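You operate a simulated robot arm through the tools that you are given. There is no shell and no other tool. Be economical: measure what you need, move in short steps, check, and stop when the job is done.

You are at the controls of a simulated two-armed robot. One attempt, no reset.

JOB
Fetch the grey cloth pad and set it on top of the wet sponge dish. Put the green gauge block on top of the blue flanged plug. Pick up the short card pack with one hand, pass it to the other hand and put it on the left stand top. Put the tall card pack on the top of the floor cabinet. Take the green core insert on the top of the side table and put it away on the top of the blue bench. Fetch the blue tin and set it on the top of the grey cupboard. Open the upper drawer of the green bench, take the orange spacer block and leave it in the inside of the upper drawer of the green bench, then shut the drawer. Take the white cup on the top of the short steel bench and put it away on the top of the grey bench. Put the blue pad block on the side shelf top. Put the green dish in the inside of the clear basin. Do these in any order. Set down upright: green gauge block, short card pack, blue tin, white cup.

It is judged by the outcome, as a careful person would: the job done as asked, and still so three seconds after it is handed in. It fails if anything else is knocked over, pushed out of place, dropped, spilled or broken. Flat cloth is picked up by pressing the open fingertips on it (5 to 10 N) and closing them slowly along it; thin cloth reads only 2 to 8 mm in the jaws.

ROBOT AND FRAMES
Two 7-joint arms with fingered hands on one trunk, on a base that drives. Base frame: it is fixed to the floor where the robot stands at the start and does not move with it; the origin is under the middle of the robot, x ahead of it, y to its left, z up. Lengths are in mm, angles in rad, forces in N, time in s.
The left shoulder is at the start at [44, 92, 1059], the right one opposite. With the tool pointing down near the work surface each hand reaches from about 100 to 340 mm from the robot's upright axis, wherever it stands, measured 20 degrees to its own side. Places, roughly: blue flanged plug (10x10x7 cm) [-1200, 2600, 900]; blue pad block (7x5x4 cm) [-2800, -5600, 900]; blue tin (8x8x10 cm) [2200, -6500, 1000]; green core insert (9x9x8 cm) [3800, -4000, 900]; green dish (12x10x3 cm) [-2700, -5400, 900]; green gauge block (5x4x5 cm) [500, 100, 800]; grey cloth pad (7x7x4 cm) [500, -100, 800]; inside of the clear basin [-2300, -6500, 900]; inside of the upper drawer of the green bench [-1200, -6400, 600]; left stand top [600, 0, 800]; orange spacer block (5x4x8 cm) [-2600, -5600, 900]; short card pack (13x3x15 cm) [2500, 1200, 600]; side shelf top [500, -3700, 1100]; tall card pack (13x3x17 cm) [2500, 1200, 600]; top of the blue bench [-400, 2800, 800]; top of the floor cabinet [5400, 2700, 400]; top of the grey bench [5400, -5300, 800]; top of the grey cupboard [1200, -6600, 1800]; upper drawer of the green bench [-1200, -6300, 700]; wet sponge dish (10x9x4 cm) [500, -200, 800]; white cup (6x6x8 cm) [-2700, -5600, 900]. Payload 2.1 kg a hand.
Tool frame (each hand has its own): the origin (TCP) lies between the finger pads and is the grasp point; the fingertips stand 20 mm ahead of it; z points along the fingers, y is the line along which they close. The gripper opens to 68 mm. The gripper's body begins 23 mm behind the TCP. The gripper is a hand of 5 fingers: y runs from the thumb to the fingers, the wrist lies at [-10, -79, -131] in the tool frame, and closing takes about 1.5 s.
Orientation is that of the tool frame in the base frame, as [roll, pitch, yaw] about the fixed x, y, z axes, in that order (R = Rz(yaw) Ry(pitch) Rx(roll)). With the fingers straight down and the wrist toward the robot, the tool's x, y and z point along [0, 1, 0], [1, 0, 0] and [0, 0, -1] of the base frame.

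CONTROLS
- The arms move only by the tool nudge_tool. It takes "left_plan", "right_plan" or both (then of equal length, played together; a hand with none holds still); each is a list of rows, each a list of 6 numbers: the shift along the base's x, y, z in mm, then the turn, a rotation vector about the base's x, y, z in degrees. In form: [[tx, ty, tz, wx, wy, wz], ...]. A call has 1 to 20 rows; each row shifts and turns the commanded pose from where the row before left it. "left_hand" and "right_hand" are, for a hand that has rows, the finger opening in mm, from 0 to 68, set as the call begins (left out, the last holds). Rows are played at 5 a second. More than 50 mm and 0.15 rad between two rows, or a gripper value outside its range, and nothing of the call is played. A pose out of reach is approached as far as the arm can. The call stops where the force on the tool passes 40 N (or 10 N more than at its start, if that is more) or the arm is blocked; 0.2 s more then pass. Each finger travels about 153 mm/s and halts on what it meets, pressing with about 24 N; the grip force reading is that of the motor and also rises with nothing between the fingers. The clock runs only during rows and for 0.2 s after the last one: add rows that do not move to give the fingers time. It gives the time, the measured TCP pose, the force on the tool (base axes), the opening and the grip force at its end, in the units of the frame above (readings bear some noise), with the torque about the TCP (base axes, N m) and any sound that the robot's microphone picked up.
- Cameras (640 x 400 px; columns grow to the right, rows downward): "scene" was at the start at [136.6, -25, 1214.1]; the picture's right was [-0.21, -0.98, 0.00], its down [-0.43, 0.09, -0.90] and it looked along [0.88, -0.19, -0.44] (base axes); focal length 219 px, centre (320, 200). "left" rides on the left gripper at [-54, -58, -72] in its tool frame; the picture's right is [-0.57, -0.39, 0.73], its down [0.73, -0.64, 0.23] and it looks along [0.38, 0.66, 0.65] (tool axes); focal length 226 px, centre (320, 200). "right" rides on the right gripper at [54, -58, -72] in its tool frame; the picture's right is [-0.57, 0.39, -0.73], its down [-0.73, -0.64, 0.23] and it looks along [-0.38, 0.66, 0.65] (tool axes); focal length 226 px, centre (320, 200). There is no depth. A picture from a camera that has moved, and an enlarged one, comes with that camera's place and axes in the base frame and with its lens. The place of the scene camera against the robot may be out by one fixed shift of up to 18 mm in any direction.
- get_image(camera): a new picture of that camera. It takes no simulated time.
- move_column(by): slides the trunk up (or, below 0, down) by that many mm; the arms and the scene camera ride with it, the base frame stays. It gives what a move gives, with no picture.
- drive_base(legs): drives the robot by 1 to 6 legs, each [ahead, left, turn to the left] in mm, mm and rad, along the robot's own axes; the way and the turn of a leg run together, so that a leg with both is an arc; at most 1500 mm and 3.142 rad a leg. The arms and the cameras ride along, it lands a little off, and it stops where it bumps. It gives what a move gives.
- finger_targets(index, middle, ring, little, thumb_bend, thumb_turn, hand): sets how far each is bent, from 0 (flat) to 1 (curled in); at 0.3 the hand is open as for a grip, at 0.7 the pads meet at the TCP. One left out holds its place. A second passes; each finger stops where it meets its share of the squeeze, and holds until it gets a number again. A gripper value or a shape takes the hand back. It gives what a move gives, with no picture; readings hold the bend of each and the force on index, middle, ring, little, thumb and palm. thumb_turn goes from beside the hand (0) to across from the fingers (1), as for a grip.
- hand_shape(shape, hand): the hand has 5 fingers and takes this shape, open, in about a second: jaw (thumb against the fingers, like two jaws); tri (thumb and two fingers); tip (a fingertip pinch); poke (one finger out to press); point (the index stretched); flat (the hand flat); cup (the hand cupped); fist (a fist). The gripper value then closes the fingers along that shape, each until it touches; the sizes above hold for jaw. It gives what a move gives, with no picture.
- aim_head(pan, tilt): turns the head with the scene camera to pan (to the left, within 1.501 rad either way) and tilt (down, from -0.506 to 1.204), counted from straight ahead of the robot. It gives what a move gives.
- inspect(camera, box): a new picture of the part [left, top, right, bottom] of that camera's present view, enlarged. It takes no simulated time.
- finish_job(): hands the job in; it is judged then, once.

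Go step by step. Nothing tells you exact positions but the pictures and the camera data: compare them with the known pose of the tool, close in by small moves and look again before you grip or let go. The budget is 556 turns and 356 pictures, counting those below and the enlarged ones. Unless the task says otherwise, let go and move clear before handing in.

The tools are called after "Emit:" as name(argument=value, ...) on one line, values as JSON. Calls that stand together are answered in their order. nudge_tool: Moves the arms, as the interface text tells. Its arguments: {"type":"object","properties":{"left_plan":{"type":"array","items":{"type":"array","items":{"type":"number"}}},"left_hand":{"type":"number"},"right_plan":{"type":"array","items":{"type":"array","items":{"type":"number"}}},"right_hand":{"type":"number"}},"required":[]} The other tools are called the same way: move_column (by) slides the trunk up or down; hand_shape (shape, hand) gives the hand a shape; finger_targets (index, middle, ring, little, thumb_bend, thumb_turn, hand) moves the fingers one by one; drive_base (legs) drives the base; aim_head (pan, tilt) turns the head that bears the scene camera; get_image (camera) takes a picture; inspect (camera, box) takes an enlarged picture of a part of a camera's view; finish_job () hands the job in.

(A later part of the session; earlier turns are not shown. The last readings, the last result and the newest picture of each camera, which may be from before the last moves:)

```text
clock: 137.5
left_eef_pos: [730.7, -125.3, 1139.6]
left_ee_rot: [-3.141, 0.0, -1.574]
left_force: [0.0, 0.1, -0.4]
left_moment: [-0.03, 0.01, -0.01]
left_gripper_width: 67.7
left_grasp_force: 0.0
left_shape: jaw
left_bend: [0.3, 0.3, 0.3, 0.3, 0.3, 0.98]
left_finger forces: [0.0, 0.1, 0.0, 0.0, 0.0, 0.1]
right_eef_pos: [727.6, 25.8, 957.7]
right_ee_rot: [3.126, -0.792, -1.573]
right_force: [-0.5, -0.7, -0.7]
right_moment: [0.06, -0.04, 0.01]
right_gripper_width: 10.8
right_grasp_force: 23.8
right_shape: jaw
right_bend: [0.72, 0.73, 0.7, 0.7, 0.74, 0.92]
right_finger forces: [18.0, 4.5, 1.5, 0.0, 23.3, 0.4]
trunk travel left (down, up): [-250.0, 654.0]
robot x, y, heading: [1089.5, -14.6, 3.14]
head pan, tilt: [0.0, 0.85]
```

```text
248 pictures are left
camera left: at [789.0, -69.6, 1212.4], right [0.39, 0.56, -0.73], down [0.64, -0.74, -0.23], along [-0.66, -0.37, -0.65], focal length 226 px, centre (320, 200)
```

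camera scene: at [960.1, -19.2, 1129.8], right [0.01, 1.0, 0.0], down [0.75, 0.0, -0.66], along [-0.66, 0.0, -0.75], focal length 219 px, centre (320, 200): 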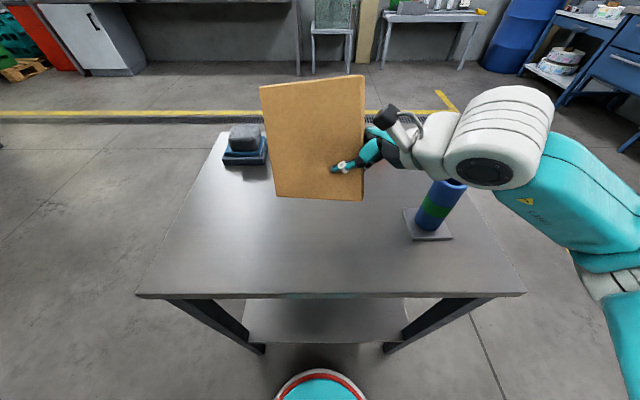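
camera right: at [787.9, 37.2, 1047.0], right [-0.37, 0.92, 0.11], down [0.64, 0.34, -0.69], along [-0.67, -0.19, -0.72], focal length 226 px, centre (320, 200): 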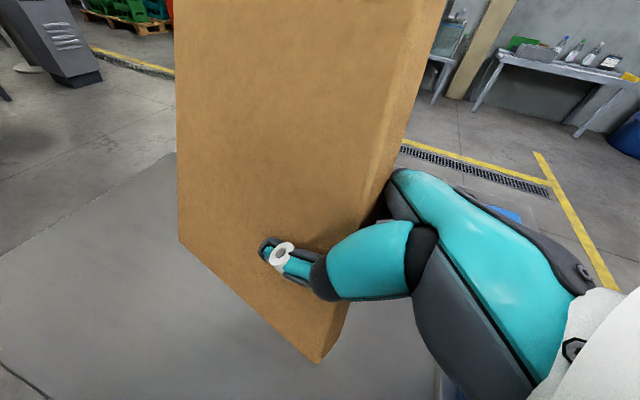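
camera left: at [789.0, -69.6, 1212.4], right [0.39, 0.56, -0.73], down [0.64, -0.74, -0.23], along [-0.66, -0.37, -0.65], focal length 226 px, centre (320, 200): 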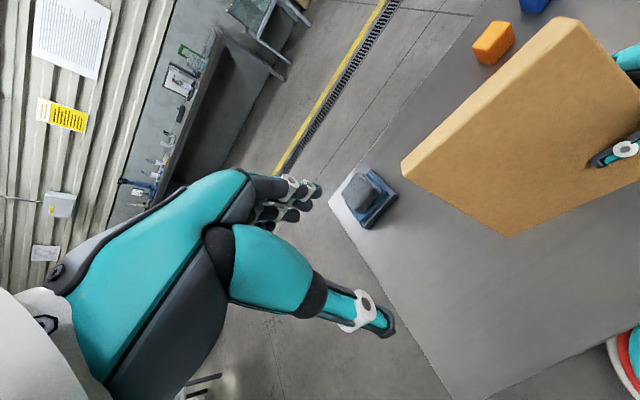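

The pack leans about 18-20° (top away from the robot). I turn the right hand about y to level it, well above the bench.

Emit:
nudge_tool(right_plan=[[0, 0, 0, 0, 6, 0], [0, 0, 0, 0, 6, 0], [0, 0, 0, 0, 6, 0], [0, 0, 0, 0, 0, 0]])

Emit:
get_image(camera="left")

Emit:
get_image(camera="scene")

Emit:
get_image(camera="right")

```text
clock: 138.5
left_eef_pos: [731.4, -125.2, 1138.8]
left_ee_rot: [-3.14, -0.001, -1.574]
left_force: [-0.3, -0.6, 0.8]
left_moment: [0.0, -0.01, 0.03]
left_gripper_width: 67.8
left_grasp_force: 0.1
left_shape: jaw
left_bend: [0.3, 0.3, 0.3, 0.3, 0.3, 0.98]
left_finger forces: [0.1, 0.0, 0.0, 0.1, 0.0, 0.0]
right_eef_pos: [726.9, 26.5, 958.9]
right_ee_rot: [2.692, -0.743, -1.269]
right_force: [0.8, -0.8, -0.8]
right_moment: [0.02, -0.04, 0.01]
right_gripper_width: 10.9
right_grasp_force: 23.9
right_shape: jaw
right_bend: [0.72, 0.73, 0.7, 0.7, 0.74, 0.92]
right_finger forces: [17.6, 4.3, 1.4, 0.0, 23.4, 0.2]
trunk travel left (down, up): [-250.0, 654.0]
robot x, y, heading: [1089.1, -16.4, 3.136]
head pan, tilt: [0.0, 0.85]
```

```text
247 pictures are left
camera left: at [789.0, -69.6, 1212.4], right [0.39, 0.56, -0.73], down [0.64, -0.74, -0.23], along [-0.66, -0.37, -0.65], focal length 226 px, centre (320, 200)
```

left: 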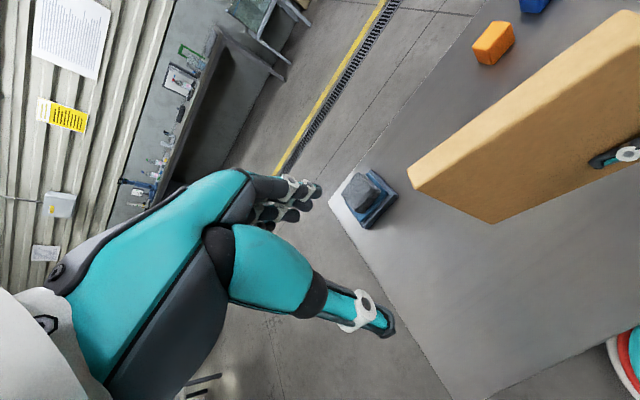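

```text
246 pictures are left
camera scene: at [960.2, -19.2, 1129.8], right [0.01, 1.0, 0.0], down [0.75, 0.0, -0.66], along [-0.66, 0.0, -0.75], focal length 219 px, centre (320, 200)
```

scene: 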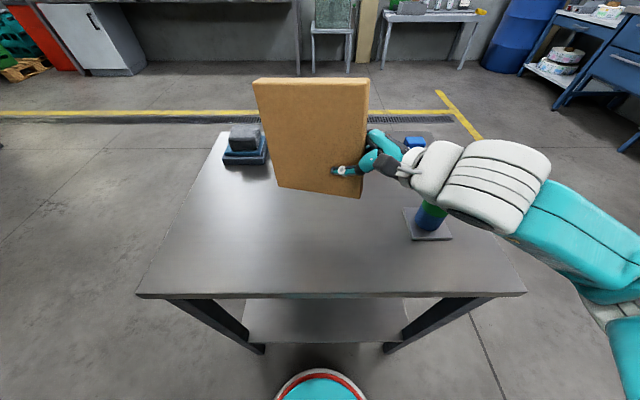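

```text
245 pictures are left
camera right: at [812.7, 37.5, 1024.1], right [-0.32, 0.92, 0.22], down [0.39, 0.34, -0.85], along [-0.86, -0.18, -0.47], focal length 226 px, centre (320, 200)
```

right: 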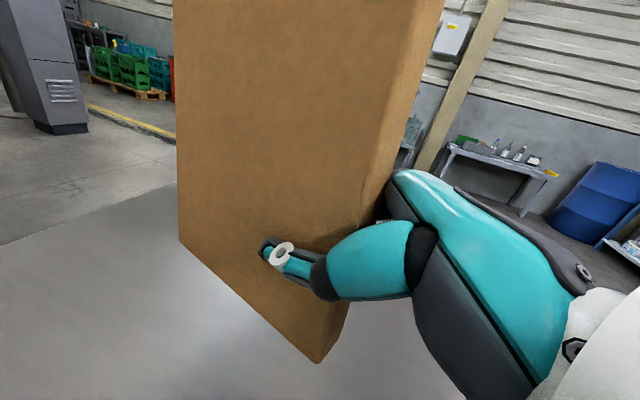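

Still leaning roughly 10° by the edges' perspective; I turn 8° more and re-check.

Emit:
nudge_tool(right_plan=[[0, 0, 0, 0, 4, 0], [0, 0, 0, 0, 4, 0], [0, 0, 0, 0, 0, 0]])

Emit:
inspect(camera="left", box=[380, 0, 640, 240])

Emit:
inspect(camera="scene", box=[220, 50, 460, 250])

```text
clock: 139.3
left_eef_pos: [731.3, -125.3, 1138.8]
left_ee_rot: [-3.141, -0.001, -1.574]
left_force: [-0.1, 0.8, -0.6]
left_moment: [0.01, 0.02, 0.0]
left_gripper_width: 67.7
left_grasp_force: 0.1
left_shape: jaw
left_bend: [0.3, 0.3, 0.3, 0.3, 0.3, 0.98]
left_finger forces: [0.1, 0.0, 0.1, 0.0, 0.0, 0.0]
right_eef_pos: [727.9, 25.4, 958.4]
right_ee_rot: [2.52, -0.693, -1.156]
right_force: [0.6, -0.4, -0.7]
right_moment: [0.01, -0.05, -0.02]
right_gripper_width: 11.2
right_grasp_force: 24.4
right_shape: jaw
right_bend: [0.72, 0.73, 0.7, 0.7, 0.74, 0.92]
right_finger forces: [17.7, 4.4, 1.4, 0.1, 23.5, 0.2]
trunk travel left (down, up): [-250.0, 654.0]
robot x, y, heading: [1089.1, -12.9, 3.134]
head pan, tilt: [0.0, 0.85]
```

```text
1.67 times, centred on (510, 120) of left
camera zoom: at [789.0, -69.6, 1212.4], right [0.39, 0.56, -0.73], down [0.64, -0.74, -0.23], along [-0.66, -0.37, -0.65], focal length 377 px, centre (3, 333)
```

zoom: 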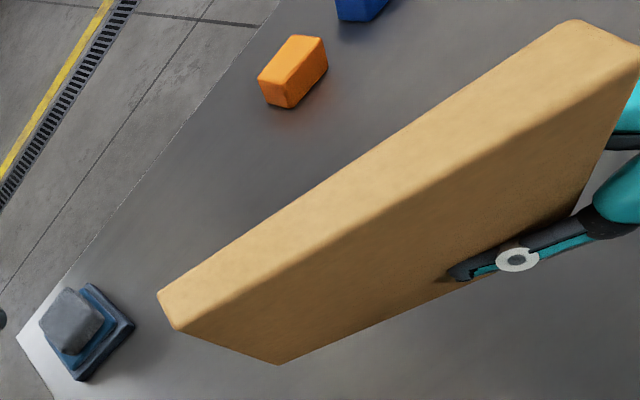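

```text
2.00 times, centred on (340, 150) of scene
camera zoom: at [960.2, -19.2, 1129.8], right [0.01, 1.0, 0.0], down [0.75, 0.0, -0.66], along [-0.66, 0.0, -0.75], focal length 438 px, centre (280, 300)
```

zoom: 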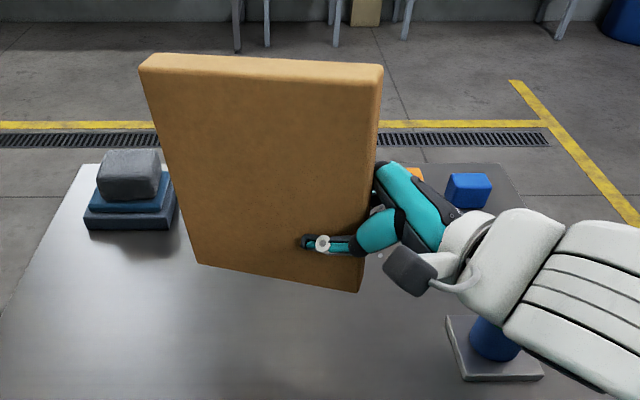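

The pitch is now right; a 4° roll remains. I correct it, shift the pack a little away from the cylinder, and lower most of the way.

Emit:
nudge_tool(right_plan=[[10, -10, -10, -4, 0, 0], [10, -10, -20, 0, 0, 0], [0, 0, -25, 0, 0, 0], [0, 0, -20, 0, 0, 0], [0, 0, 0, 0, 0, 0]])

Emit:
inspect(camera="left", box=[380, 0, 640, 240])

Emit:
inspect(camera="scene", box=[220, 50, 460, 250])

```text
clock: 140.5
left_eef_pos: [732.1, -124.5, 1138.8]
left_ee_rot: [-3.141, 0.0, -1.574]
left_force: [0.4, -0.6, 0.9]
left_moment: [-0.02, 0.0, 0.0]
left_gripper_width: 67.8
left_grasp_force: 0.1
left_shape: jaw
left_bend: [0.3, 0.3, 0.3, 0.3, 0.3, 0.98]
left_finger forces: [0.0, 0.1, 0.0, 0.0, 0.0, 0.1]
right_eef_pos: [747.5, 5.0, 882.6]
right_ee_rot: [2.479, -0.76, -1.129]
right_force: [-0.6, -0.4, -0.4]
right_moment: [0.08, -0.03, -0.03]
right_gripper_width: 11.3
right_grasp_force: 23.9
right_shape: jaw
right_bend: [0.72, 0.73, 0.7, 0.7, 0.74, 0.92]
right_finger forces: [17.9, 4.4, 1.3, 0.1, 23.6, 0.0]
trunk travel left (down, up): [-250.0, 654.0]
robot x, y, heading: [1087.0, -10.7, 3.14]
head pan, tilt: [0.0, 0.85]
```

```text
1.67 times, centred on (510, 120) of left
camera zoom: at [789.1, -69.7, 1212.5], right [0.39, 0.56, -0.73], down [0.64, -0.74, -0.23], along [-0.66, -0.37, -0.65], focal length 377 px, centre (3, 333)
```

zoom: 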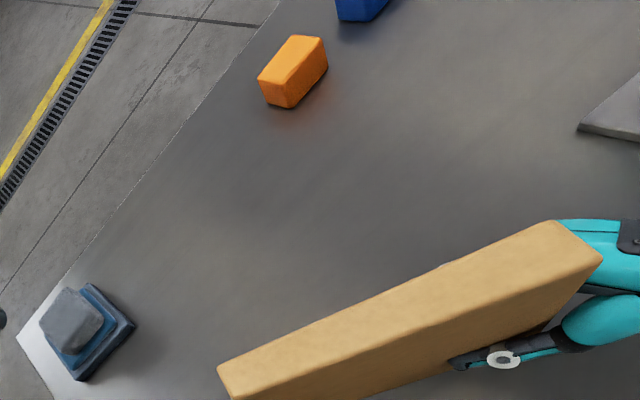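

```text
2.00 times, centred on (340, 150) of scene
camera zoom: at [960.2, -19.2, 1129.8], right [0.01, 1.0, 0.0], down [0.75, 0.0, -0.66], along [-0.66, 0.0, -0.75], focal length 438 px, centre (280, 300)
```

zoom: 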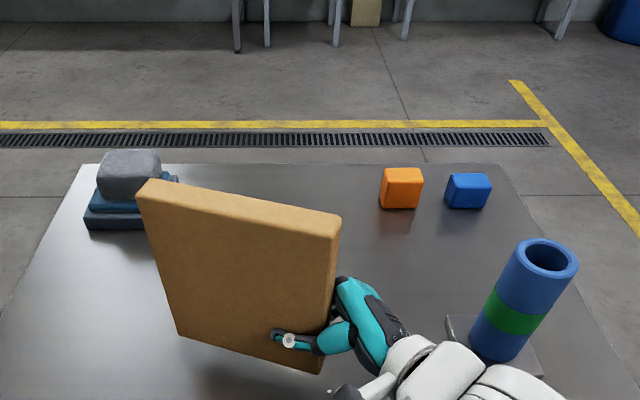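

The pack is upright in view. I lower it gently until it touches the stand.

Emit:
nudge_tool(right_plan=[[0, 0, -8, 0, 0, 0], [0, 0, -5, 0, 0, 0], [0, 0, -4, 0, 0, 0], [0, 0, -3, 0, 0, 0], [0, 0, 0, 0, 0, 0]])

Emit:
inspect(camera="scene", box=[220, 110, 420, 270])

```text
clock: 141.7
left_eef_pos: [732.2, -124.4, 1138.9]
left_ee_rot: [-3.139, 0.001, -1.575]
left_force: [0.0, -0.5, -0.3]
left_moment: [-0.03, -0.01, 0.01]
left_gripper_width: 67.9
left_grasp_force: 0.1
left_shape: jaw
left_bend: [0.3, 0.3, 0.3, 0.3, 0.3, 0.98]
left_finger forces: [0.0, 0.1, 0.0, 0.0, 0.0, 0.0]
right_eef_pos: [746.9, 5.4, 863.2]
right_ee_rot: [2.48, -0.758, -1.13]
right_force: [0.4, 0.9, -0.7]
right_moment: [0.02, -0.01, 0.04]
right_gripper_width: 11.0
right_grasp_force: 24.4
right_shape: jaw
right_bend: [0.72, 0.73, 0.7, 0.7, 0.74, 0.92]
right_finger forces: [18.0, 4.4, 1.2, 0.0, 23.6, 0.1]
trunk travel left (down, up): [-250.0, 654.0]
robot x, y, heading: [1086.6, -15.2, 3.135]
head pan, tilt: [0.0, 0.85]
```

```text
2.50 times, centred on (320, 190) of scene
camera zoom: at [960.2, -19.2, 1129.8], right [0.01, 1.0, 0.0], down [0.75, 0.0, -0.66], along [-0.66, 0.0, -0.75], focal length 548 px, centre (320, 225)
```

zoom: 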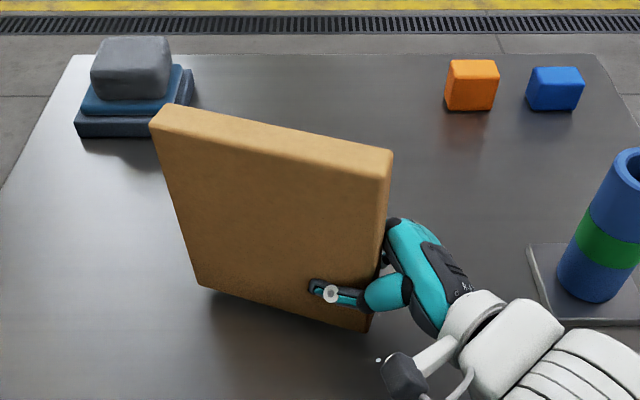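

Emit:
nudge_tool(right_plan=[[0, 0, -3, 0, 0, 0], [0, 0, -3, 0, 0, 0], [0, 0, -3, 0, 0, 0], [0, 0, 0, 0, 0, 0]])

Emit:
inspect(camera="scene", box=[220, 110, 420, 270])

Emit:
get_image(camera="right")

```text
clock: 142.7
left_eef_pos: [731.7, -125.1, 1138.5]
left_ee_rot: [-3.139, 0.002, -1.575]
left_force: [-0.5, 0.8, 0.3]
left_moment: [0.04, 0.02, -0.02]
left_gripper_width: 67.8
left_grasp_force: 0.0
left_shape: jaw
left_bend: [0.3, 0.3, 0.3, 0.3, 0.3, 0.98]
left_finger forces: [0.0, 0.0, 0.0, 0.0, 0.1, 0.1]
right_eef_pos: [747.6, 4.7, 854.1]
right_ee_rot: [2.479, -0.758, -1.129]
right_force: [0.4, -0.2, -1.4]
right_moment: [0.06, -0.02, -0.01]
right_gripper_width: 11.0
right_grasp_force: 23.8
right_shape: jaw
right_bend: [0.72, 0.73, 0.7, 0.7, 0.74, 0.92]
right_finger forces: [18.0, 4.4, 1.2, 0.0, 23.6, 0.0]
trunk travel left (down, up): [-250.0, 654.0]
robot x, y, heading: [1085.6, -12.3, 3.134]
head pan, tilt: [0.0, 0.85]
```

```text
2.50 times, centred on (320, 190) of scene
camera zoom: at [960.2, -19.2, 1129.8], right [0.01, 1.0, 0.0], down [0.75, 0.0, -0.66], along [-0.66, 0.0, -0.75], focal length 548 px, centre (320, 225)
```

zoom: 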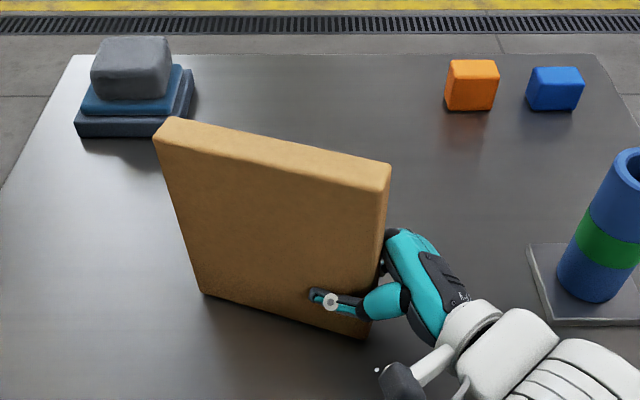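

```text
238 pictures are left
camera right: at [841.0, 20.7, 907.0], right [-0.29, 0.94, 0.2], down [0.27, 0.28, -0.92], along [-0.92, -0.21, -0.33], focal length 226 px, centre (320, 200)
```

right: 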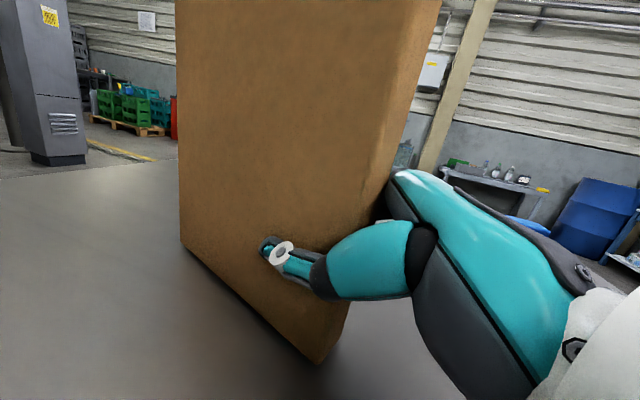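

Emit:
nudge_tool(right_plan=[[0, 0, -3, 0, 0, 0], [0, 0, -2, 0, 0, 0], [0, 0, -2, 0, 0, 0], [0, 0, -2, 0, 0, 0], [0, 0, 0, 0, 0, 0]])

```text
clock: 143.9
left_eef_pos: [732.0, -124.9, 1140.1]
left_ee_rot: [-3.141, -0.001, -1.575]
left_force: [0.2, 0.7, 0.0]
left_moment: [-0.01, 0.01, 0.0]
left_gripper_width: 67.8
left_grasp_force: 0.1
left_shape: jaw
left_bend: [0.3, 0.3, 0.3, 0.3, 0.3, 0.98]
left_finger forces: [0.0, 0.1, 0.0, 0.0, 0.0, 0.0]
right_eef_pos: [748.3, 5.4, 846.5]
right_ee_rot: [2.473, -0.758, -1.125]
right_force: [0.5, 3.3, 21.4]
right_moment: [-0.12, 0.1, 0.21]
right_gripper_width: 11.8
right_grasp_force: 23.5
right_shape: jaw
right_bend: [0.55, 0.73, 0.7, 0.7, 0.77, 0.89]
right_finger forces: [19.2, 5.1, 1.5, 0.1, 24.3, 0.0]
trunk travel left (down, up): [-250.0, 654.0]
robot x, y, heading: [1088.5, -16.6, 3.133]
head pan, tilt: [0.0, 0.85]
```

Emit:
inspect(camera="scene", box=[220, 110, 420, 270])

Emit:
get_image(camera="right")

```text
2.50 times, centred on (320, 190) of scene
camera zoom: at [961.4, -18.9, 1130.1], right [0.01, 1.0, 0.0], down [0.75, 0.0, -0.66], along [-0.66, 0.0, -0.75], focal length 548 px, centre (320, 225)
```

zoom: 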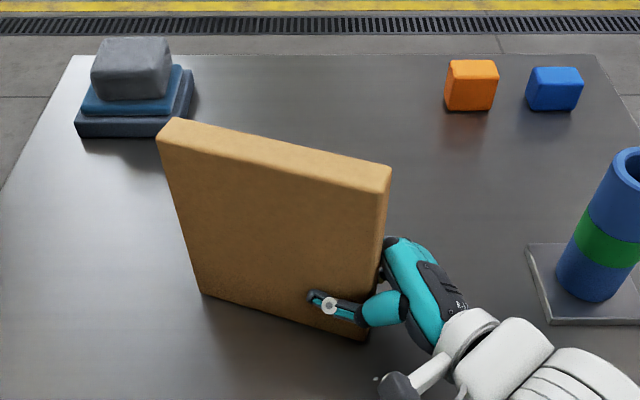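

```text
236 pictures are left
camera right: at [842.0, 21.1, 898.8], right [-0.29, 0.94, 0.2], down [0.27, 0.28, -0.92], along [-0.92, -0.21, -0.33], focal length 226 px, centre (320, 200)
```

right: 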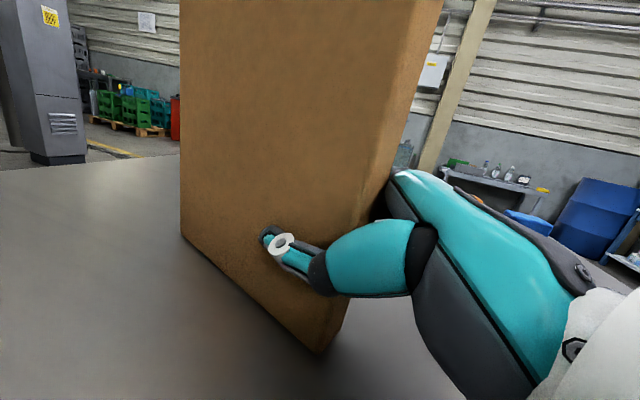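

The pack stands upright on the top by both views. I ease the pressure and open the right hand slowly.

Emit:
nudge_tool(right_plan=[[0, 0, 1, 0, 0, 0], [0, 0, 0, 0, 0, 0], [0, 0, 0, 0, 0, 0]], right_hand=36)

Emit:
nudge_tool(right_plan=[[0, 0, 0, 0, 0, 0], [0, 0, 0, 0, 0, 0], [0, 0, 0, 0, 0, 0]], right_hand=68)

Emit:
get_image(camera="right")

Emit:
inspect(camera="scene", box=[220, 110, 420, 270])

```text
clock: 144.7
left_eef_pos: [731.3, -124.8, 1139.5]
left_ee_rot: [-3.139, -0.001, -1.574]
left_force: [0.7, -1.0, 0.4]
left_moment: [0.01, 0.04, 0.01]
left_gripper_width: 67.7
left_grasp_force: 0.1
left_shape: jaw
left_bend: [0.3, 0.3, 0.3, 0.3, 0.3, 0.98]
left_finger forces: [0.0, 0.0, 0.0, 0.0, 0.1, 0.1]
right_eef_pos: [747.3, 6.2, 844.3]
right_ee_rot: [2.481, -0.757, -1.13]
right_force: [0.1, -0.1, -1.0]
right_moment: [0.0, -0.01, 0.01]
right_gripper_width: 36.2
right_grasp_force: 0.0
right_shape: jaw
right_bend: [0.74, 0.44, 0.4, 0.41, 0.69, 1.0]
right_finger forces: [0.2, 0.0, 0.0, 0.0, 0.3, 0.0]
trunk travel left (down, up): [-250.0, 654.0]
robot x, y, heading: [1086.5, -15.7, 3.136]
head pan, tilt: [0.0, 0.85]
```

```text
clock: 145.5
left_eef_pos: [731.2, -125.0, 1139.1]
left_ee_rot: [-3.141, 0.0, -1.575]
left_force: [-0.1, 0.0, 1.0]
left_moment: [-0.05, -0.01, -0.01]
left_gripper_width: 67.7
left_grasp_force: 0.1
left_shape: jaw
left_bend: [0.3, 0.3, 0.3, 0.3, 0.3, 0.98]
left_finger forces: [0.0, 0.1, 0.0, 0.0, 0.0, 0.0]
right_eef_pos: [747.9, 4.5, 845.4]
right_ee_rot: [2.48, -0.758, -1.129]
right_force: [0.7, 0.1, 0.4]
right_moment: [0.0, -0.02, -0.03]
right_gripper_width: 67.8
right_grasp_force: 0.0
right_shape: jaw
right_bend: [0.3, 0.3, 0.3, 0.3, 0.3, 0.98]
right_finger forces: [0.1, 0.1, 0.1, 0.0, 0.0, 0.1]
trunk travel left (down, up): [-250.0, 654.0]
robot x, y, heading: [1086.4, -14.8, 3.137]
head pan, tilt: [0.0, 0.85]
```

```text
235 pictures are left
camera right: at [841.2, 21.0, 898.9], right [-0.29, 0.94, 0.2], down [0.27, 0.28, -0.92], along [-0.92, -0.21, -0.33], focal length 226 px, centre (320, 200)
```

right: 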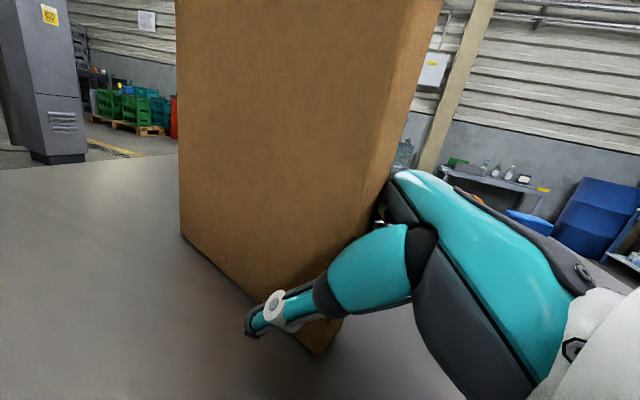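

```text
2.50 times, centred on (320, 190) of scene
camera zoom: at [960.2, -19.2, 1129.8], right [0.01, 1.0, 0.0], down [0.75, 0.0, -0.66], along [-0.66, 0.0, -0.75], focal length 548 px, centre (320, 225)
```

zoom: 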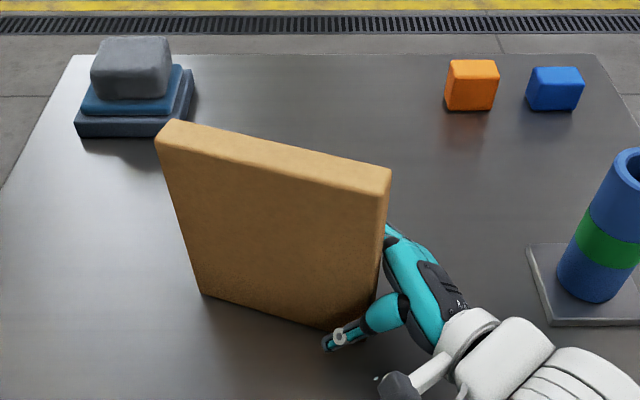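

The pack stands free. I draw the right hand out along its fingers, then up, and back the robot off.

Emit:
nudge_tool(right_plan=[[4, 12, 9, 0, 0, 0], [4, 12, 9, 0, 0, 0], [4, 12, 9, 0, 0, 0], [4, 12, 9, 0, 0, 0], [4, 6, 20, 0, 0, 0], [10, 0, 35, 0, 0, 0], [10, 0, 40, 0, 0, 0], [10, 0, 40, 0, 0, 0]])

Emit:
get_image(camera="scene")

```text
clock: 147.3
left_eef_pos: [732.5, -124.5, 1137.9]
left_ee_rot: [-3.139, -0.001, -1.574]
left_force: [-0.4, 0.2, -0.4]
left_moment: [0.0, -0.03, 0.0]
left_gripper_width: 67.5
left_grasp_force: 0.0
left_shape: jaw
left_bend: [0.3, 0.3, 0.3, 0.3, 0.3, 0.98]
left_finger forces: [0.0, 0.1, 0.1, 0.0, 0.0, 0.0]
right_eef_pos: [754.5, 66.3, 1012.0]
right_ee_rot: [2.482, -0.757, -1.13]
right_force: [0.1, -0.3, -0.2]
right_moment: [0.01, 0.02, -0.01]
right_gripper_width: 68.0
right_grasp_force: 0.1
right_shape: jaw
right_bend: [0.3, 0.3, 0.3, 0.3, 0.3, 0.98]
right_finger forces: [0.0, 0.0, 0.0, 0.0, 0.1, 0.1]
right hand out of reach, approached as far as the arm can: row 6, 7, 8
trunk travel left (down, up): [-250.0, 654.0]
robot x, y, heading: [1085.9, -16.5, 3.137]
head pan, tilt: [0.0, 0.85]
```

```text
233 pictures are left
camera scene: at [960.3, -19.2, 1129.8], right [0.01, 1.0, 0.0], down [0.75, 0.0, -0.66], along [-0.66, 0.0, -0.75], focal length 219 px, centre (320, 200)
```

scene: 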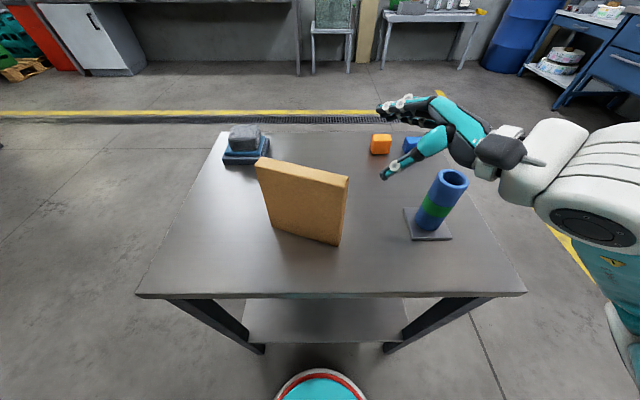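

The short pack stands on the left stand. I back off, return toward the rack for the tall pack, and drop the trunk again.

Emit:
drive_base(legs=[[-300, 0, 0], [0, 0, -1.89], [1050, 0, 0], [0, 0, -1.25]])

Emit:
nudge_tool(right_plan=[[-10, -10, 10, -4, 0, 0], [-10, -10, 10, 0, 7, 0], [-10, -10, 10, 0, 7, 0], [-10, -10, 10, 0, 6, 0], [-10, 0, 10, 0, 6, 0], [-10, 0, 0, -7.5, 0, 0], [-10, 0, 0, -7.5, 0, 0], [-10, 0, 0, -7.5, 0, 0], [-10, 0, 0, -7.5, 0, 0], [0, 0, 0, -7.5, 0, 0], [0, 0, 0, -7.5, 0, 0], [0, 0, 0, 0, 0, 0]])

Emit:
get_image(camera="scene")

```text
clock: 162.0
left_eef_pos: [2069.2, 1101.4, 1139.4]
left_ee_rot: [-3.14, 0.001, 1.583]
left_force: [0.3, 1.1, 0.1]
left_moment: [-0.01, 0.0, 0.03]
left_gripper_width: 67.6
left_grasp_force: 0.0
left_shape: jaw
left_bend: [0.3, 0.3, 0.3, 0.3, 0.3, 0.98]
left_finger forces: [0.1, 0.0, 0.0, 0.0, 0.0, 0.0]
right_eef_pos: [2049.7, 908.1, 1011.9]
right_ee_rot: [2.479, -0.758, 2.029]
right_force: [-0.3, 0.0, -0.8]
right_moment: [0.0, 0.01, 0.01]
right_gripper_width: 68.1
right_grasp_force: 0.1
right_shape: jaw
right_bend: [0.3, 0.3, 0.3, 0.3, 0.3, 0.98]
right_finger forces: [0.0, 0.0, 0.0, 0.0, 0.1, 0.0]
trunk travel left (down, up): [-250.0, 654.0]
robot x, y, heading: [1713.1, 979.7, 0.011]
head pan, tilt: [0.0, 0.85]
```

```text
clock: 164.6
left_eef_pos: [2069.8, 1100.9, 1138.6]
left_ee_rot: [-3.14, -0.001, 1.582]
left_force: [-0.3, -0.3, 0.4]
left_moment: [0.01, -0.01, -0.01]
left_gripper_width: 67.5
left_grasp_force: 0.1
left_shape: jaw
left_bend: [0.3, 0.3, 0.3, 0.3, 0.3, 0.98]
left_finger forces: [0.1, 0.2, 0.0, 0.1, 0.1, 0.0]
right_eef_pos: [1963.1, 869.5, 1063.1]
right_ee_rot: [3.138, -0.014, 1.58]
right_force: [0.4, -0.9, -0.2]
right_moment: [0.03, 0.01, -0.01]
right_gripper_width: 67.9
right_grasp_force: 0.1
right_shape: jaw
right_bend: [0.3, 0.3, 0.3, 0.3, 0.3, 0.98]
right_finger forces: [0.0, 0.0, 0.0, 0.1, 0.0, 0.0]
right hand out of reach, approached as far as the arm can: row 1
trunk travel left (down, up): [-250.0, 654.0]
robot x, y, heading: [1710.7, 984.9, 0.012]
head pan, tilt: [0.0, 0.85]
```

```text
232 pictures are left
camera scene: at [1849.1, 979.8, 1129.8], right [0.01, -1.0, 0.0], down [-0.75, -0.01, -0.66], along [0.66, 0.01, -0.75], focal length 219 px, centre (320, 200)
```

scene: 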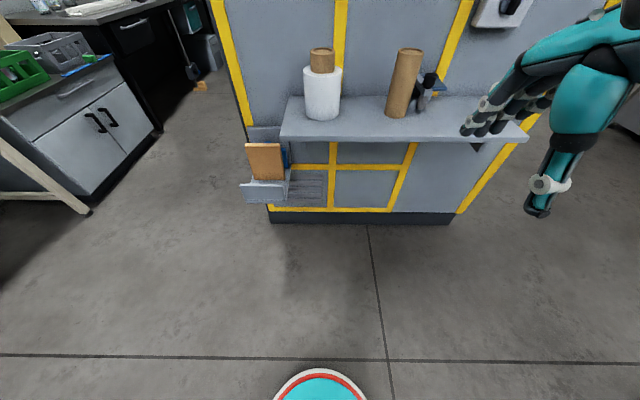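

The tall pack remains in the rack. I raise and retract the right hand to stay clear of the shelf, lower the trunk, and move up in front of the rack.

Emit:
nudge_tool(right_plan=[[-20, -10, 40, 0, 0, 0], [-20, -10, 40, 0, 0, 0], [-20, -10, 40, 0, 0, 0], [-20, -10, 30, 0, 0, 0], [0, 0, 0, 0, 0, 0]])

Emit:
move_column(by=-150)

Emit:
drive_base(legs=[[340, 180, -0.012]])

Emit:
get_image(camera="scene")

Emit:
get_image(camera="left")

```text
clock: 165.8
left_eef_pos: [2069.5, 1099.8, 1138.7]
left_ee_rot: [-3.14, -0.001, 1.584]
left_force: [0.2, 0.6, 0.7]
left_moment: [0.01, 0.0, 0.01]
left_gripper_width: 67.8
left_grasp_force: 0.0
left_shape: jaw
left_bend: [0.3, 0.3, 0.3, 0.3, 0.3, 0.98]
left_finger forces: [0.1, 0.0, 0.0, 0.0, 0.0, 0.0]
right_eef_pos: [1916.6, 849.7, 1175.2]
right_ee_rot: [3.136, -0.013, 1.579]
right_force: [-0.6, -0.1, 0.2]
right_moment: [-0.02, 0.03, 0.01]
right_gripper_width: 67.9
right_grasp_force: 0.0
right_shape: jaw
right_bend: [0.3, 0.3, 0.3, 0.3, 0.3, 0.98]
right_finger forces: [0.1, 0.1, 0.0, 0.0, 0.0, 0.1]
right hand out of reach, approached as far as the arm can: row 3, 4
trunk travel left (down, up): [-250.0, 654.0]
robot x, y, heading: [1717.7, 984.8, 0.014]
head pan, tilt: [0.0, 0.85]
```

```text
clock: 167.5
left_eef_pos: [2069.9, 1099.7, 989.2]
left_ee_rot: [-3.141, 0.0, 1.584]
left_force: [1.2, 0.9, -1.2]
left_moment: [0.03, -0.02, 0.03]
left_gripper_width: 67.6
left_grasp_force: 0.2
left_shape: jaw
left_bend: [0.3, 0.3, 0.3, 0.3, 0.3, 0.98]
left_finger forces: [0.0, 0.0, 0.1, 0.0, 0.0, 0.0]
right_eef_pos: [1957.6, 849.1, 1007.7]
right_ee_rot: [-3.041, -0.013, 1.578]
right_force: [-0.5, -0.4, -0.8]
right_moment: [0.02, 0.0, -0.01]
right_gripper_width: 68.0
right_grasp_force: 0.1
right_shape: jaw
right_bend: [0.3, 0.3, 0.3, 0.3, 0.3, 0.98]
right_finger forces: [0.0, 0.0, 0.0, 0.0, 0.0, 0.1]
trunk travel left (down, up): [-100.0, 804.0]
robot x, y, heading: [1716.2, 983.2, 0.014]
head pan, tilt: [0.0, 0.85]
```

```text
clock: 170.0
left_eef_pos: [2409.0, 1279.1, 989.3]
left_ee_rot: [-3.141, 0.0, 1.573]
left_force: [0.2, -0.2, -0.8]
left_moment: [0.01, -0.03, 0.04]
left_gripper_width: 67.9
left_grasp_force: 0.1
left_shape: jaw
left_bend: [0.3, 0.3, 0.3, 0.3, 0.3, 0.98]
left_finger forces: [0.1, 0.1, 0.1, 0.0, 0.0, 0.1]
right_eef_pos: [2295.2, 1029.3, 1006.6]
right_ee_rot: [-3.041, -0.014, 1.567]
right_force: [-0.3, 0.4, 0.5]
right_moment: [0.01, 0.01, 0.0]
right_gripper_width: 67.9
right_grasp_force: 0.0
right_shape: jaw
right_bend: [0.3, 0.3, 0.3, 0.3, 0.3, 0.98]
right_finger forces: [0.1, 0.1, 0.0, 0.0, 0.1, 0.0]
trunk travel left (down, up): [-100.0, 804.0]
robot x, y, heading: [2051.8, 1165.5, 0.001]
head pan, tilt: [0.0, 0.85]
```

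```text
231 pictures are left
camera scene: at [2221.0, 1161.0, 977.0], right [0.0, -1.0, 0.0], down [-0.75, 0.0, -0.66], along [0.66, 0.0, -0.75], focal length 219 px, centre (320, 200)
```

scene: 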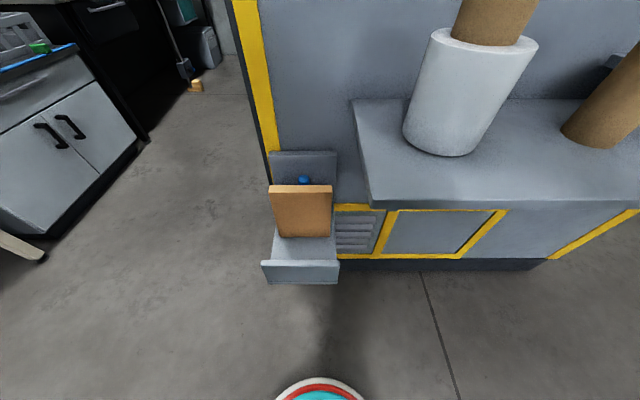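

```text
230 pictures are left
camera left: at [2349.9, 1225.8, 1062.5], right [-0.39, -0.57, -0.73], down [-0.64, 0.73, -0.23], along [0.66, 0.38, -0.65], focal length 226 px, centre (320, 200)
```

left: 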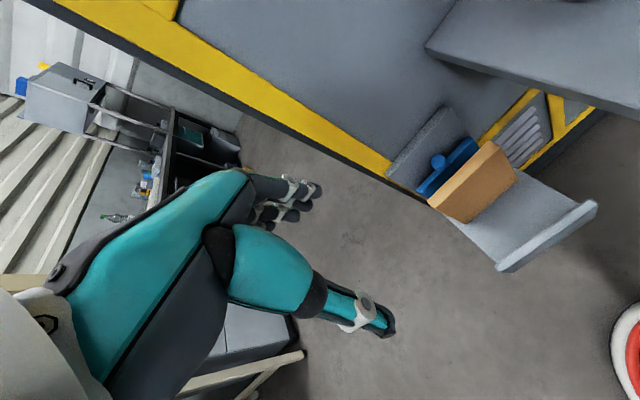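

Emit:
inspect(camera="left", box=[380, 80, 620, 290])

Emit:
inspect(camera="scene", box=[240, 130, 360, 290])

```text
1.90 times, centred on (500, 185) of left
camera zoom: at [2349.9, 1225.8, 1062.5], right [-0.39, -0.57, -0.73], down [-0.64, 0.73, -0.23], along [0.66, 0.38, -0.65], focal length 431 px, centre (-23, 229)
```

zoom: 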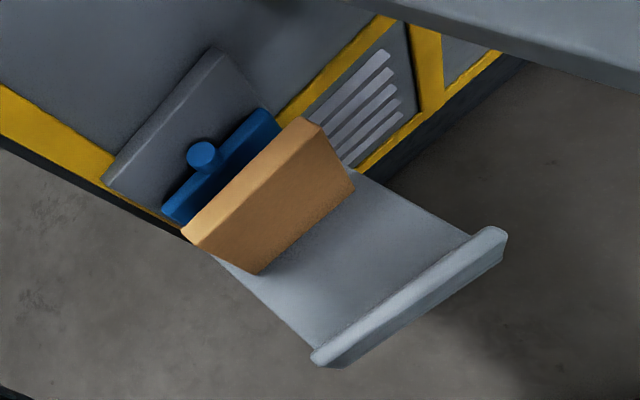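

```text
2.50 times, centred on (300, 210) of scene
camera zoom: at [2221.0, 1161.0, 977.0], right [0.0, -1.0, 0.0], down [-0.75, 0.0, -0.66], along [0.66, 0.0, -0.75], focal length 548 px, centre (370, 175)
```

zoom: 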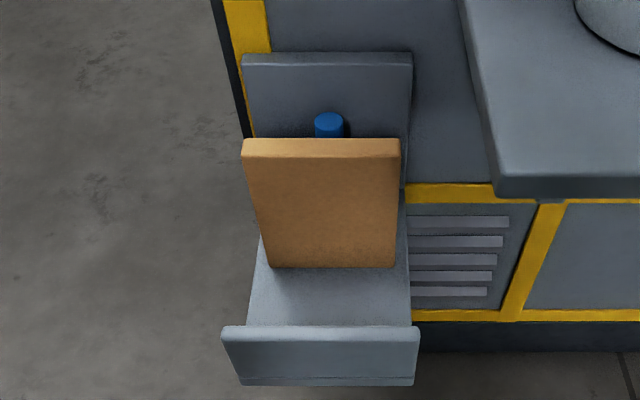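

Behind the tall pack stands a blue plate with a knob (front about x=2575, plate top about z=620), which I must not touch. I'll grip shallowly near the pack's top; first I pull the right hand back from the roll on the shelf and drive in.

Emit:
nudge_tool(right_plan=[[-25, -20, 0, 0, 0, 0], [-25, -20, 0, 0, 0, 0], [-25, -20, 0, 0, 0, 0], [0, 0, 0, 0, 0, 0]])

Emit:
drive_base(legs=[[138, 0, 0]])

Emit:
nudge_tool(left_plan=[[-7, -25, -40, 0, 0, 0], [-7, -25, -40, 0, 0, 0], [-5, -27, -40, 0, 0, 0], [0, 0, -40, 0, 0, 0], [0, 0, -40, 0, 0, 0], [0, 0, -40, 0, 0, 0], [0, 0, 0, 0, 0, 0]], left_hand=60)

Emit:
get_image(camera="left")

Emit:
get_image(camera="scene")

```text
clock: 171.0
left_eef_pos: [2409.0, 1278.1, 990.1]
left_ee_rot: [-3.14, 0.0, 1.571]
left_force: [0.5, 0.0, 0.1]
left_moment: [-0.03, 0.01, 0.0]
left_gripper_width: 67.5
left_grasp_force: 0.0
left_shape: jaw
left_bend: [0.3, 0.3, 0.3, 0.3, 0.3, 0.98]
left_finger forces: [0.0, 0.0, 0.0, 0.0, 0.0, 0.0]
right_eef_pos: [2255.8, 1002.2, 960.5]
right_ee_rot: [-3.04, -0.015, 1.567]
right_force: [0.5, -0.4, 0.1]
right_moment: [0.0, 0.0, 0.04]
right_gripper_width: 67.9
right_grasp_force: 0.1
right_shape: jaw
right_bend: [0.3, 0.3, 0.3, 0.3, 0.3, 0.98]
right_finger forces: [0.0, 0.0, 0.0, 0.1, 0.0, 0.0]
right hand out of reach, approached as far as the arm can: row 1, 2, 3
trunk travel left (down, up): [-100.0, 804.0]
robot x, y, heading: [2054.0, 1165.3, 0.003]
head pan, tilt: [0.0, 0.85]
```

```text
clock: 172.3
left_eef_pos: [2544.5, 1280.1, 990.4]
left_ee_rot: [-3.14, 0.0, 1.573]
left_force: [0.5, 0.2, 0.3]
left_moment: [0.0, 0.01, 0.01]
left_gripper_width: 67.7
left_grasp_force: 0.0
left_shape: jaw
left_bend: [0.3, 0.3, 0.3, 0.3, 0.3, 0.98]
left_finger forces: [0.0, 0.0, 0.1, 0.0, 0.0, 0.1]
right_eef_pos: [2393.2, 1002.6, 960.6]
right_ee_rot: [-3.041, -0.016, 1.566]
right_force: [0.6, -0.4, -0.7]
right_moment: [0.01, 0.0, 0.0]
right_gripper_width: 67.8
right_grasp_force: 0.1
right_shape: jaw
right_bend: [0.3, 0.3, 0.3, 0.3, 0.3, 0.98]
right_finger forces: [0.0, 0.0, 0.0, 0.1, 0.0, 0.0]
trunk travel left (down, up): [-100.0, 804.0]
robot x, y, heading: [2186.6, 1165.3, 0.005]
head pan, tilt: [0.0, 0.85]
```

```text
clock: 173.9
left_eef_pos: [2527.6, 1203.8, 749.2]
left_ee_rot: [-3.139, -0.001, 1.572]
left_force: [0.1, 0.2, 0.2]
left_moment: [-0.01, 0.0, 0.02]
left_gripper_width: 60.1
left_grasp_force: 0.1
left_shape: jaw
left_bend: [0.28, 0.32, 0.3, 0.31, 0.41, 0.98]
left_finger forces: [0.1, 0.0, 0.0, 0.0, 0.0, 0.0]
right_eef_pos: [2393.0, 1001.6, 960.5]
right_ee_rot: [-3.041, -0.016, 1.568]
right_force: [0.6, -0.3, 0.0]
right_moment: [0.02, -0.01, -0.01]
right_gripper_width: 67.9
right_grasp_force: 0.1
right_shape: jaw
right_bend: [0.3, 0.3, 0.3, 0.3, 0.3, 0.98]
right_finger forces: [0.0, 0.1, 0.1, 0.1, 0.0, 0.1]
trunk travel left (down, up): [-100.0, 804.0]
robot x, y, heading: [2191.8, 1166.0, -0.003]
head pan, tilt: [0.0, 0.85]
```

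```text
227 pictures are left
camera left: at [2467.5, 1149.1, 822.6], right [-0.39, -0.57, -0.73], down [-0.64, 0.73, -0.23], along [0.66, 0.38, -0.65], focal length 226 px, centre (320, 200)
```

left: 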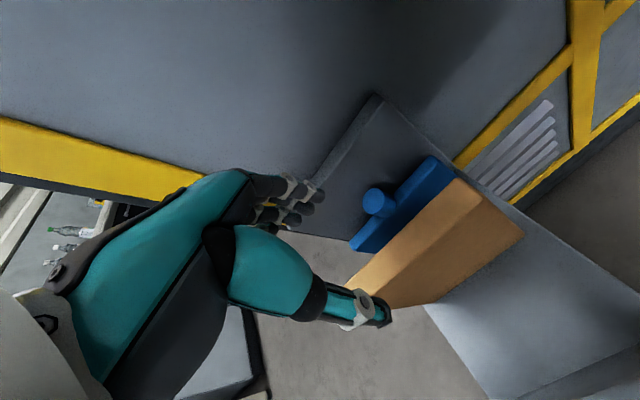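

```text
226 pictures are left
camera scene: at [2358.0, 1161.1, 977.0], right [0.0, -1.0, 0.0], down [-0.75, 0.0, -0.66], along [0.66, 0.0, -0.75], focal length 219 px, centre (320, 200)
```

scene: 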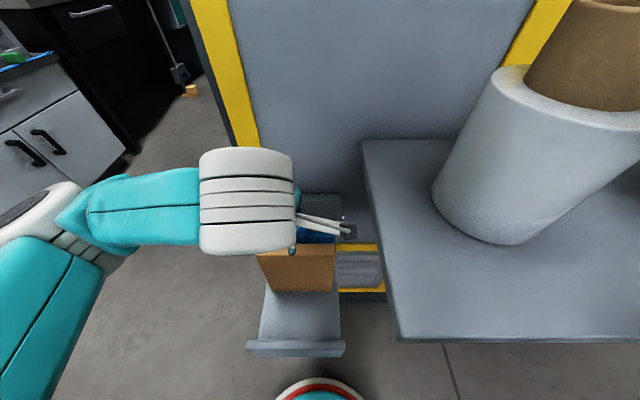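

I check the right hand's clearance to the roll before going on, and zoom on the pack.

Emit:
get_image(camera="right")

Emit:
inspect(camera="left", box=[260, 130, 540, 340])

```text
225 pictures are left
camera right: at [2343.7, 1055.2, 1038.9], right [0.46, -0.58, 0.68], down [-0.66, -0.73, -0.18], along [0.59, -0.37, -0.72], focal length 226 px, centre (320, 200)
```

right: 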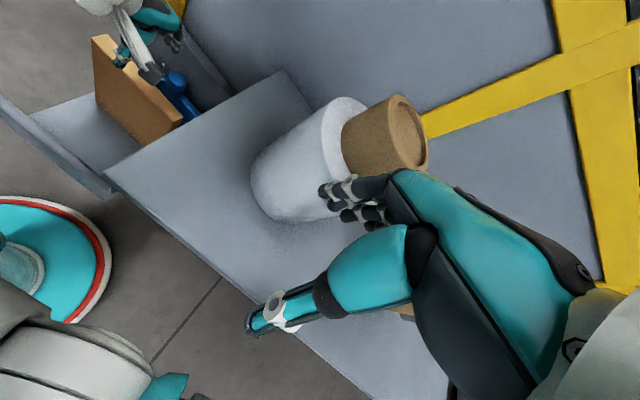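

```text
1.90 times, centred on (400, 235) of left
camera zoom: at [2467.5, 1149.1, 822.6], right [-0.39, -0.57, -0.73], down [-0.64, 0.73, -0.23], along [0.66, 0.38, -0.65], focal length 431 px, centre (168, 133)
```

zoom: 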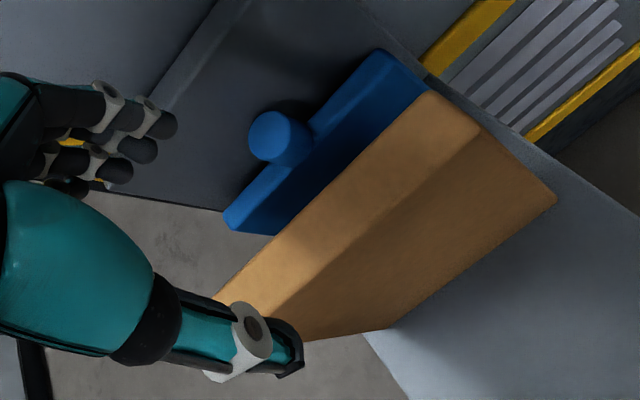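

The pack's top strip centre is at x≈2531 and the plate front at about 2563. I shift 4 mm back, and lower to just above the pack for a last look.

Emit:
nudge_tool(left_plan=[[-4, -4, -25, 0, 0, 0], [0, 0, -25, 0, 0, 0], [0, 0, -20, 0, 0, 0], [0, 0, 0, 0, 0, 0]])

Emit:
inspect(camera="left", box=[240, 100, 520, 340])

Emit:
inspect(camera="right", box=[60, 0, 240, 160])

```text
clock: 174.9
left_eef_pos: [2523.3, 1198.5, 679.2]
left_ee_rot: [-3.139, 0.0, 1.573]
left_force: [-0.3, -0.5, 0.1]
left_moment: [0.01, -0.04, 0.01]
left_gripper_width: 60.2
left_grasp_force: 0.1
left_shape: jaw
left_bend: [0.28, 0.32, 0.3, 0.31, 0.41, 0.98]
left_finger forces: [0.1, 0.0, 0.0, 0.0, 0.0, 0.0]
right_eef_pos: [2394.6, 1001.8, 961.2]
right_ee_rot: [-3.04, -0.015, 1.569]
right_force: [-0.9, 0.5, 0.2]
right_moment: [0.04, -0.01, 0.01]
right_gripper_width: 68.0
right_grasp_force: 0.1
right_shape: jaw
right_bend: [0.3, 0.3, 0.3, 0.3, 0.3, 0.98]
right_finger forces: [0.0, 0.0, 0.1, 0.0, 0.1, 0.1]
trunk travel left (down, up): [-100.0, 804.0]
robot x, y, heading: [2192.4, 1162.8, -0.001]
head pan, tilt: [0.0, 0.85]
```

```text
1.67 times, centred on (380, 220) of left
camera zoom: at [2464.0, 1144.7, 752.7], right [-0.39, -0.57, -0.73], down [-0.64, 0.73, -0.23], along [0.66, 0.38, -0.65], focal length 377 px, centre (220, 167)
```

zoom: 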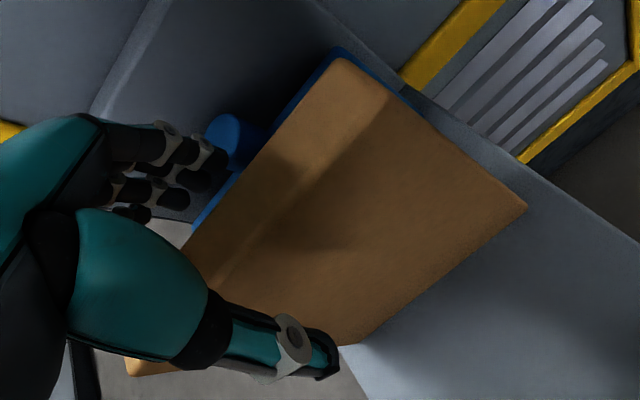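

```text
2.50 times, centred on (150, 80) of right
camera zoom: at [2343.7, 1055.2, 1038.9], right [0.46, -0.58, 0.68], down [-0.66, -0.73, -0.18], along [0.59, -0.37, -0.72], focal length 565 px, centre (745, 500)
```

zoom: 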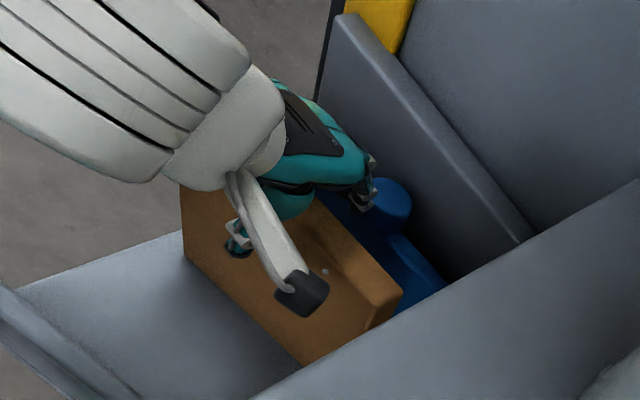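

Emit:
nudge_tool(left_plan=[[-3, 0, -7, 0, 0, 0], [0, 0, -8, 0, 0, 0], [0, 0, -10, 0, 0, 0], [0, 0, 0, 0, 0, 0]])

Emit:
inspect(camera="right", box=[60, 0, 240, 160])

Emit:
inspect(camera="left", box=[240, 100, 520, 340])

```text
clock: 175.9
left_eef_pos: [2519.1, 1197.9, 653.4]
left_ee_rot: [3.141, 0.0, 1.573]
left_force: [0.2, -0.3, -1.0]
left_moment: [-0.03, 0.0, -0.01]
left_gripper_width: 60.2
left_grasp_force: 0.1
left_shape: jaw
left_bend: [0.28, 0.32, 0.3, 0.31, 0.41, 0.98]
left_finger forces: [0.1, 0.0, 0.1, 0.2, 0.1, 0.0]
right_eef_pos: [2393.4, 1002.2, 960.0]
right_ee_rot: [-3.041, -0.017, 1.567]
right_force: [-1.1, -0.6, -0.3]
right_moment: [0.03, 0.0, 0.02]
right_gripper_width: 67.9
right_grasp_force: 0.2
right_shape: jaw
right_bend: [0.3, 0.3, 0.3, 0.3, 0.3, 0.98]
right_finger forces: [0.0, 0.0, 0.0, 0.0, 0.1, 0.0]
trunk travel left (down, up): [-100.0, 804.0]
robot x, y, heading: [2190.3, 1168.1, 0.005]
head pan, tilt: [0.0, 0.85]
```

```text
2.50 times, centred on (150, 80) of right
camera zoom: at [2343.7, 1055.2, 1038.9], right [0.46, -0.58, 0.68], down [-0.66, -0.73, -0.18], along [0.59, -0.37, -0.72], focal length 565 px, centre (745, 500)
```

zoom: 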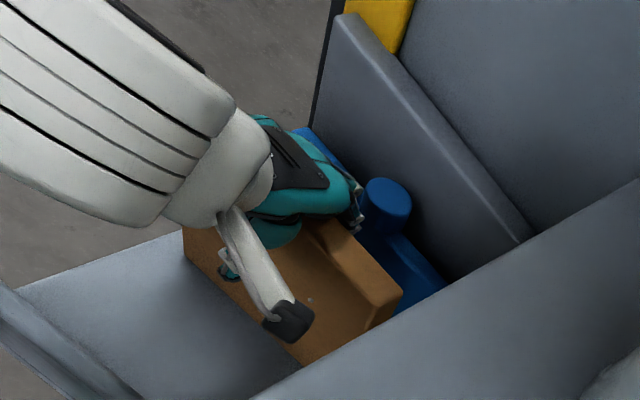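

```text
1.67 times, centred on (380, 220) of left
camera zoom: at [2460.5, 1144.8, 727.3], right [-0.39, -0.57, -0.73], down [-0.64, 0.73, -0.23], along [0.66, 0.38, -0.65], focal length 377 px, centre (220, 167)
```

zoom: 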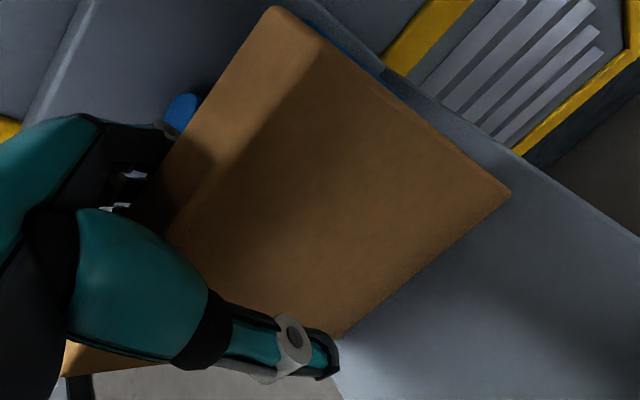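

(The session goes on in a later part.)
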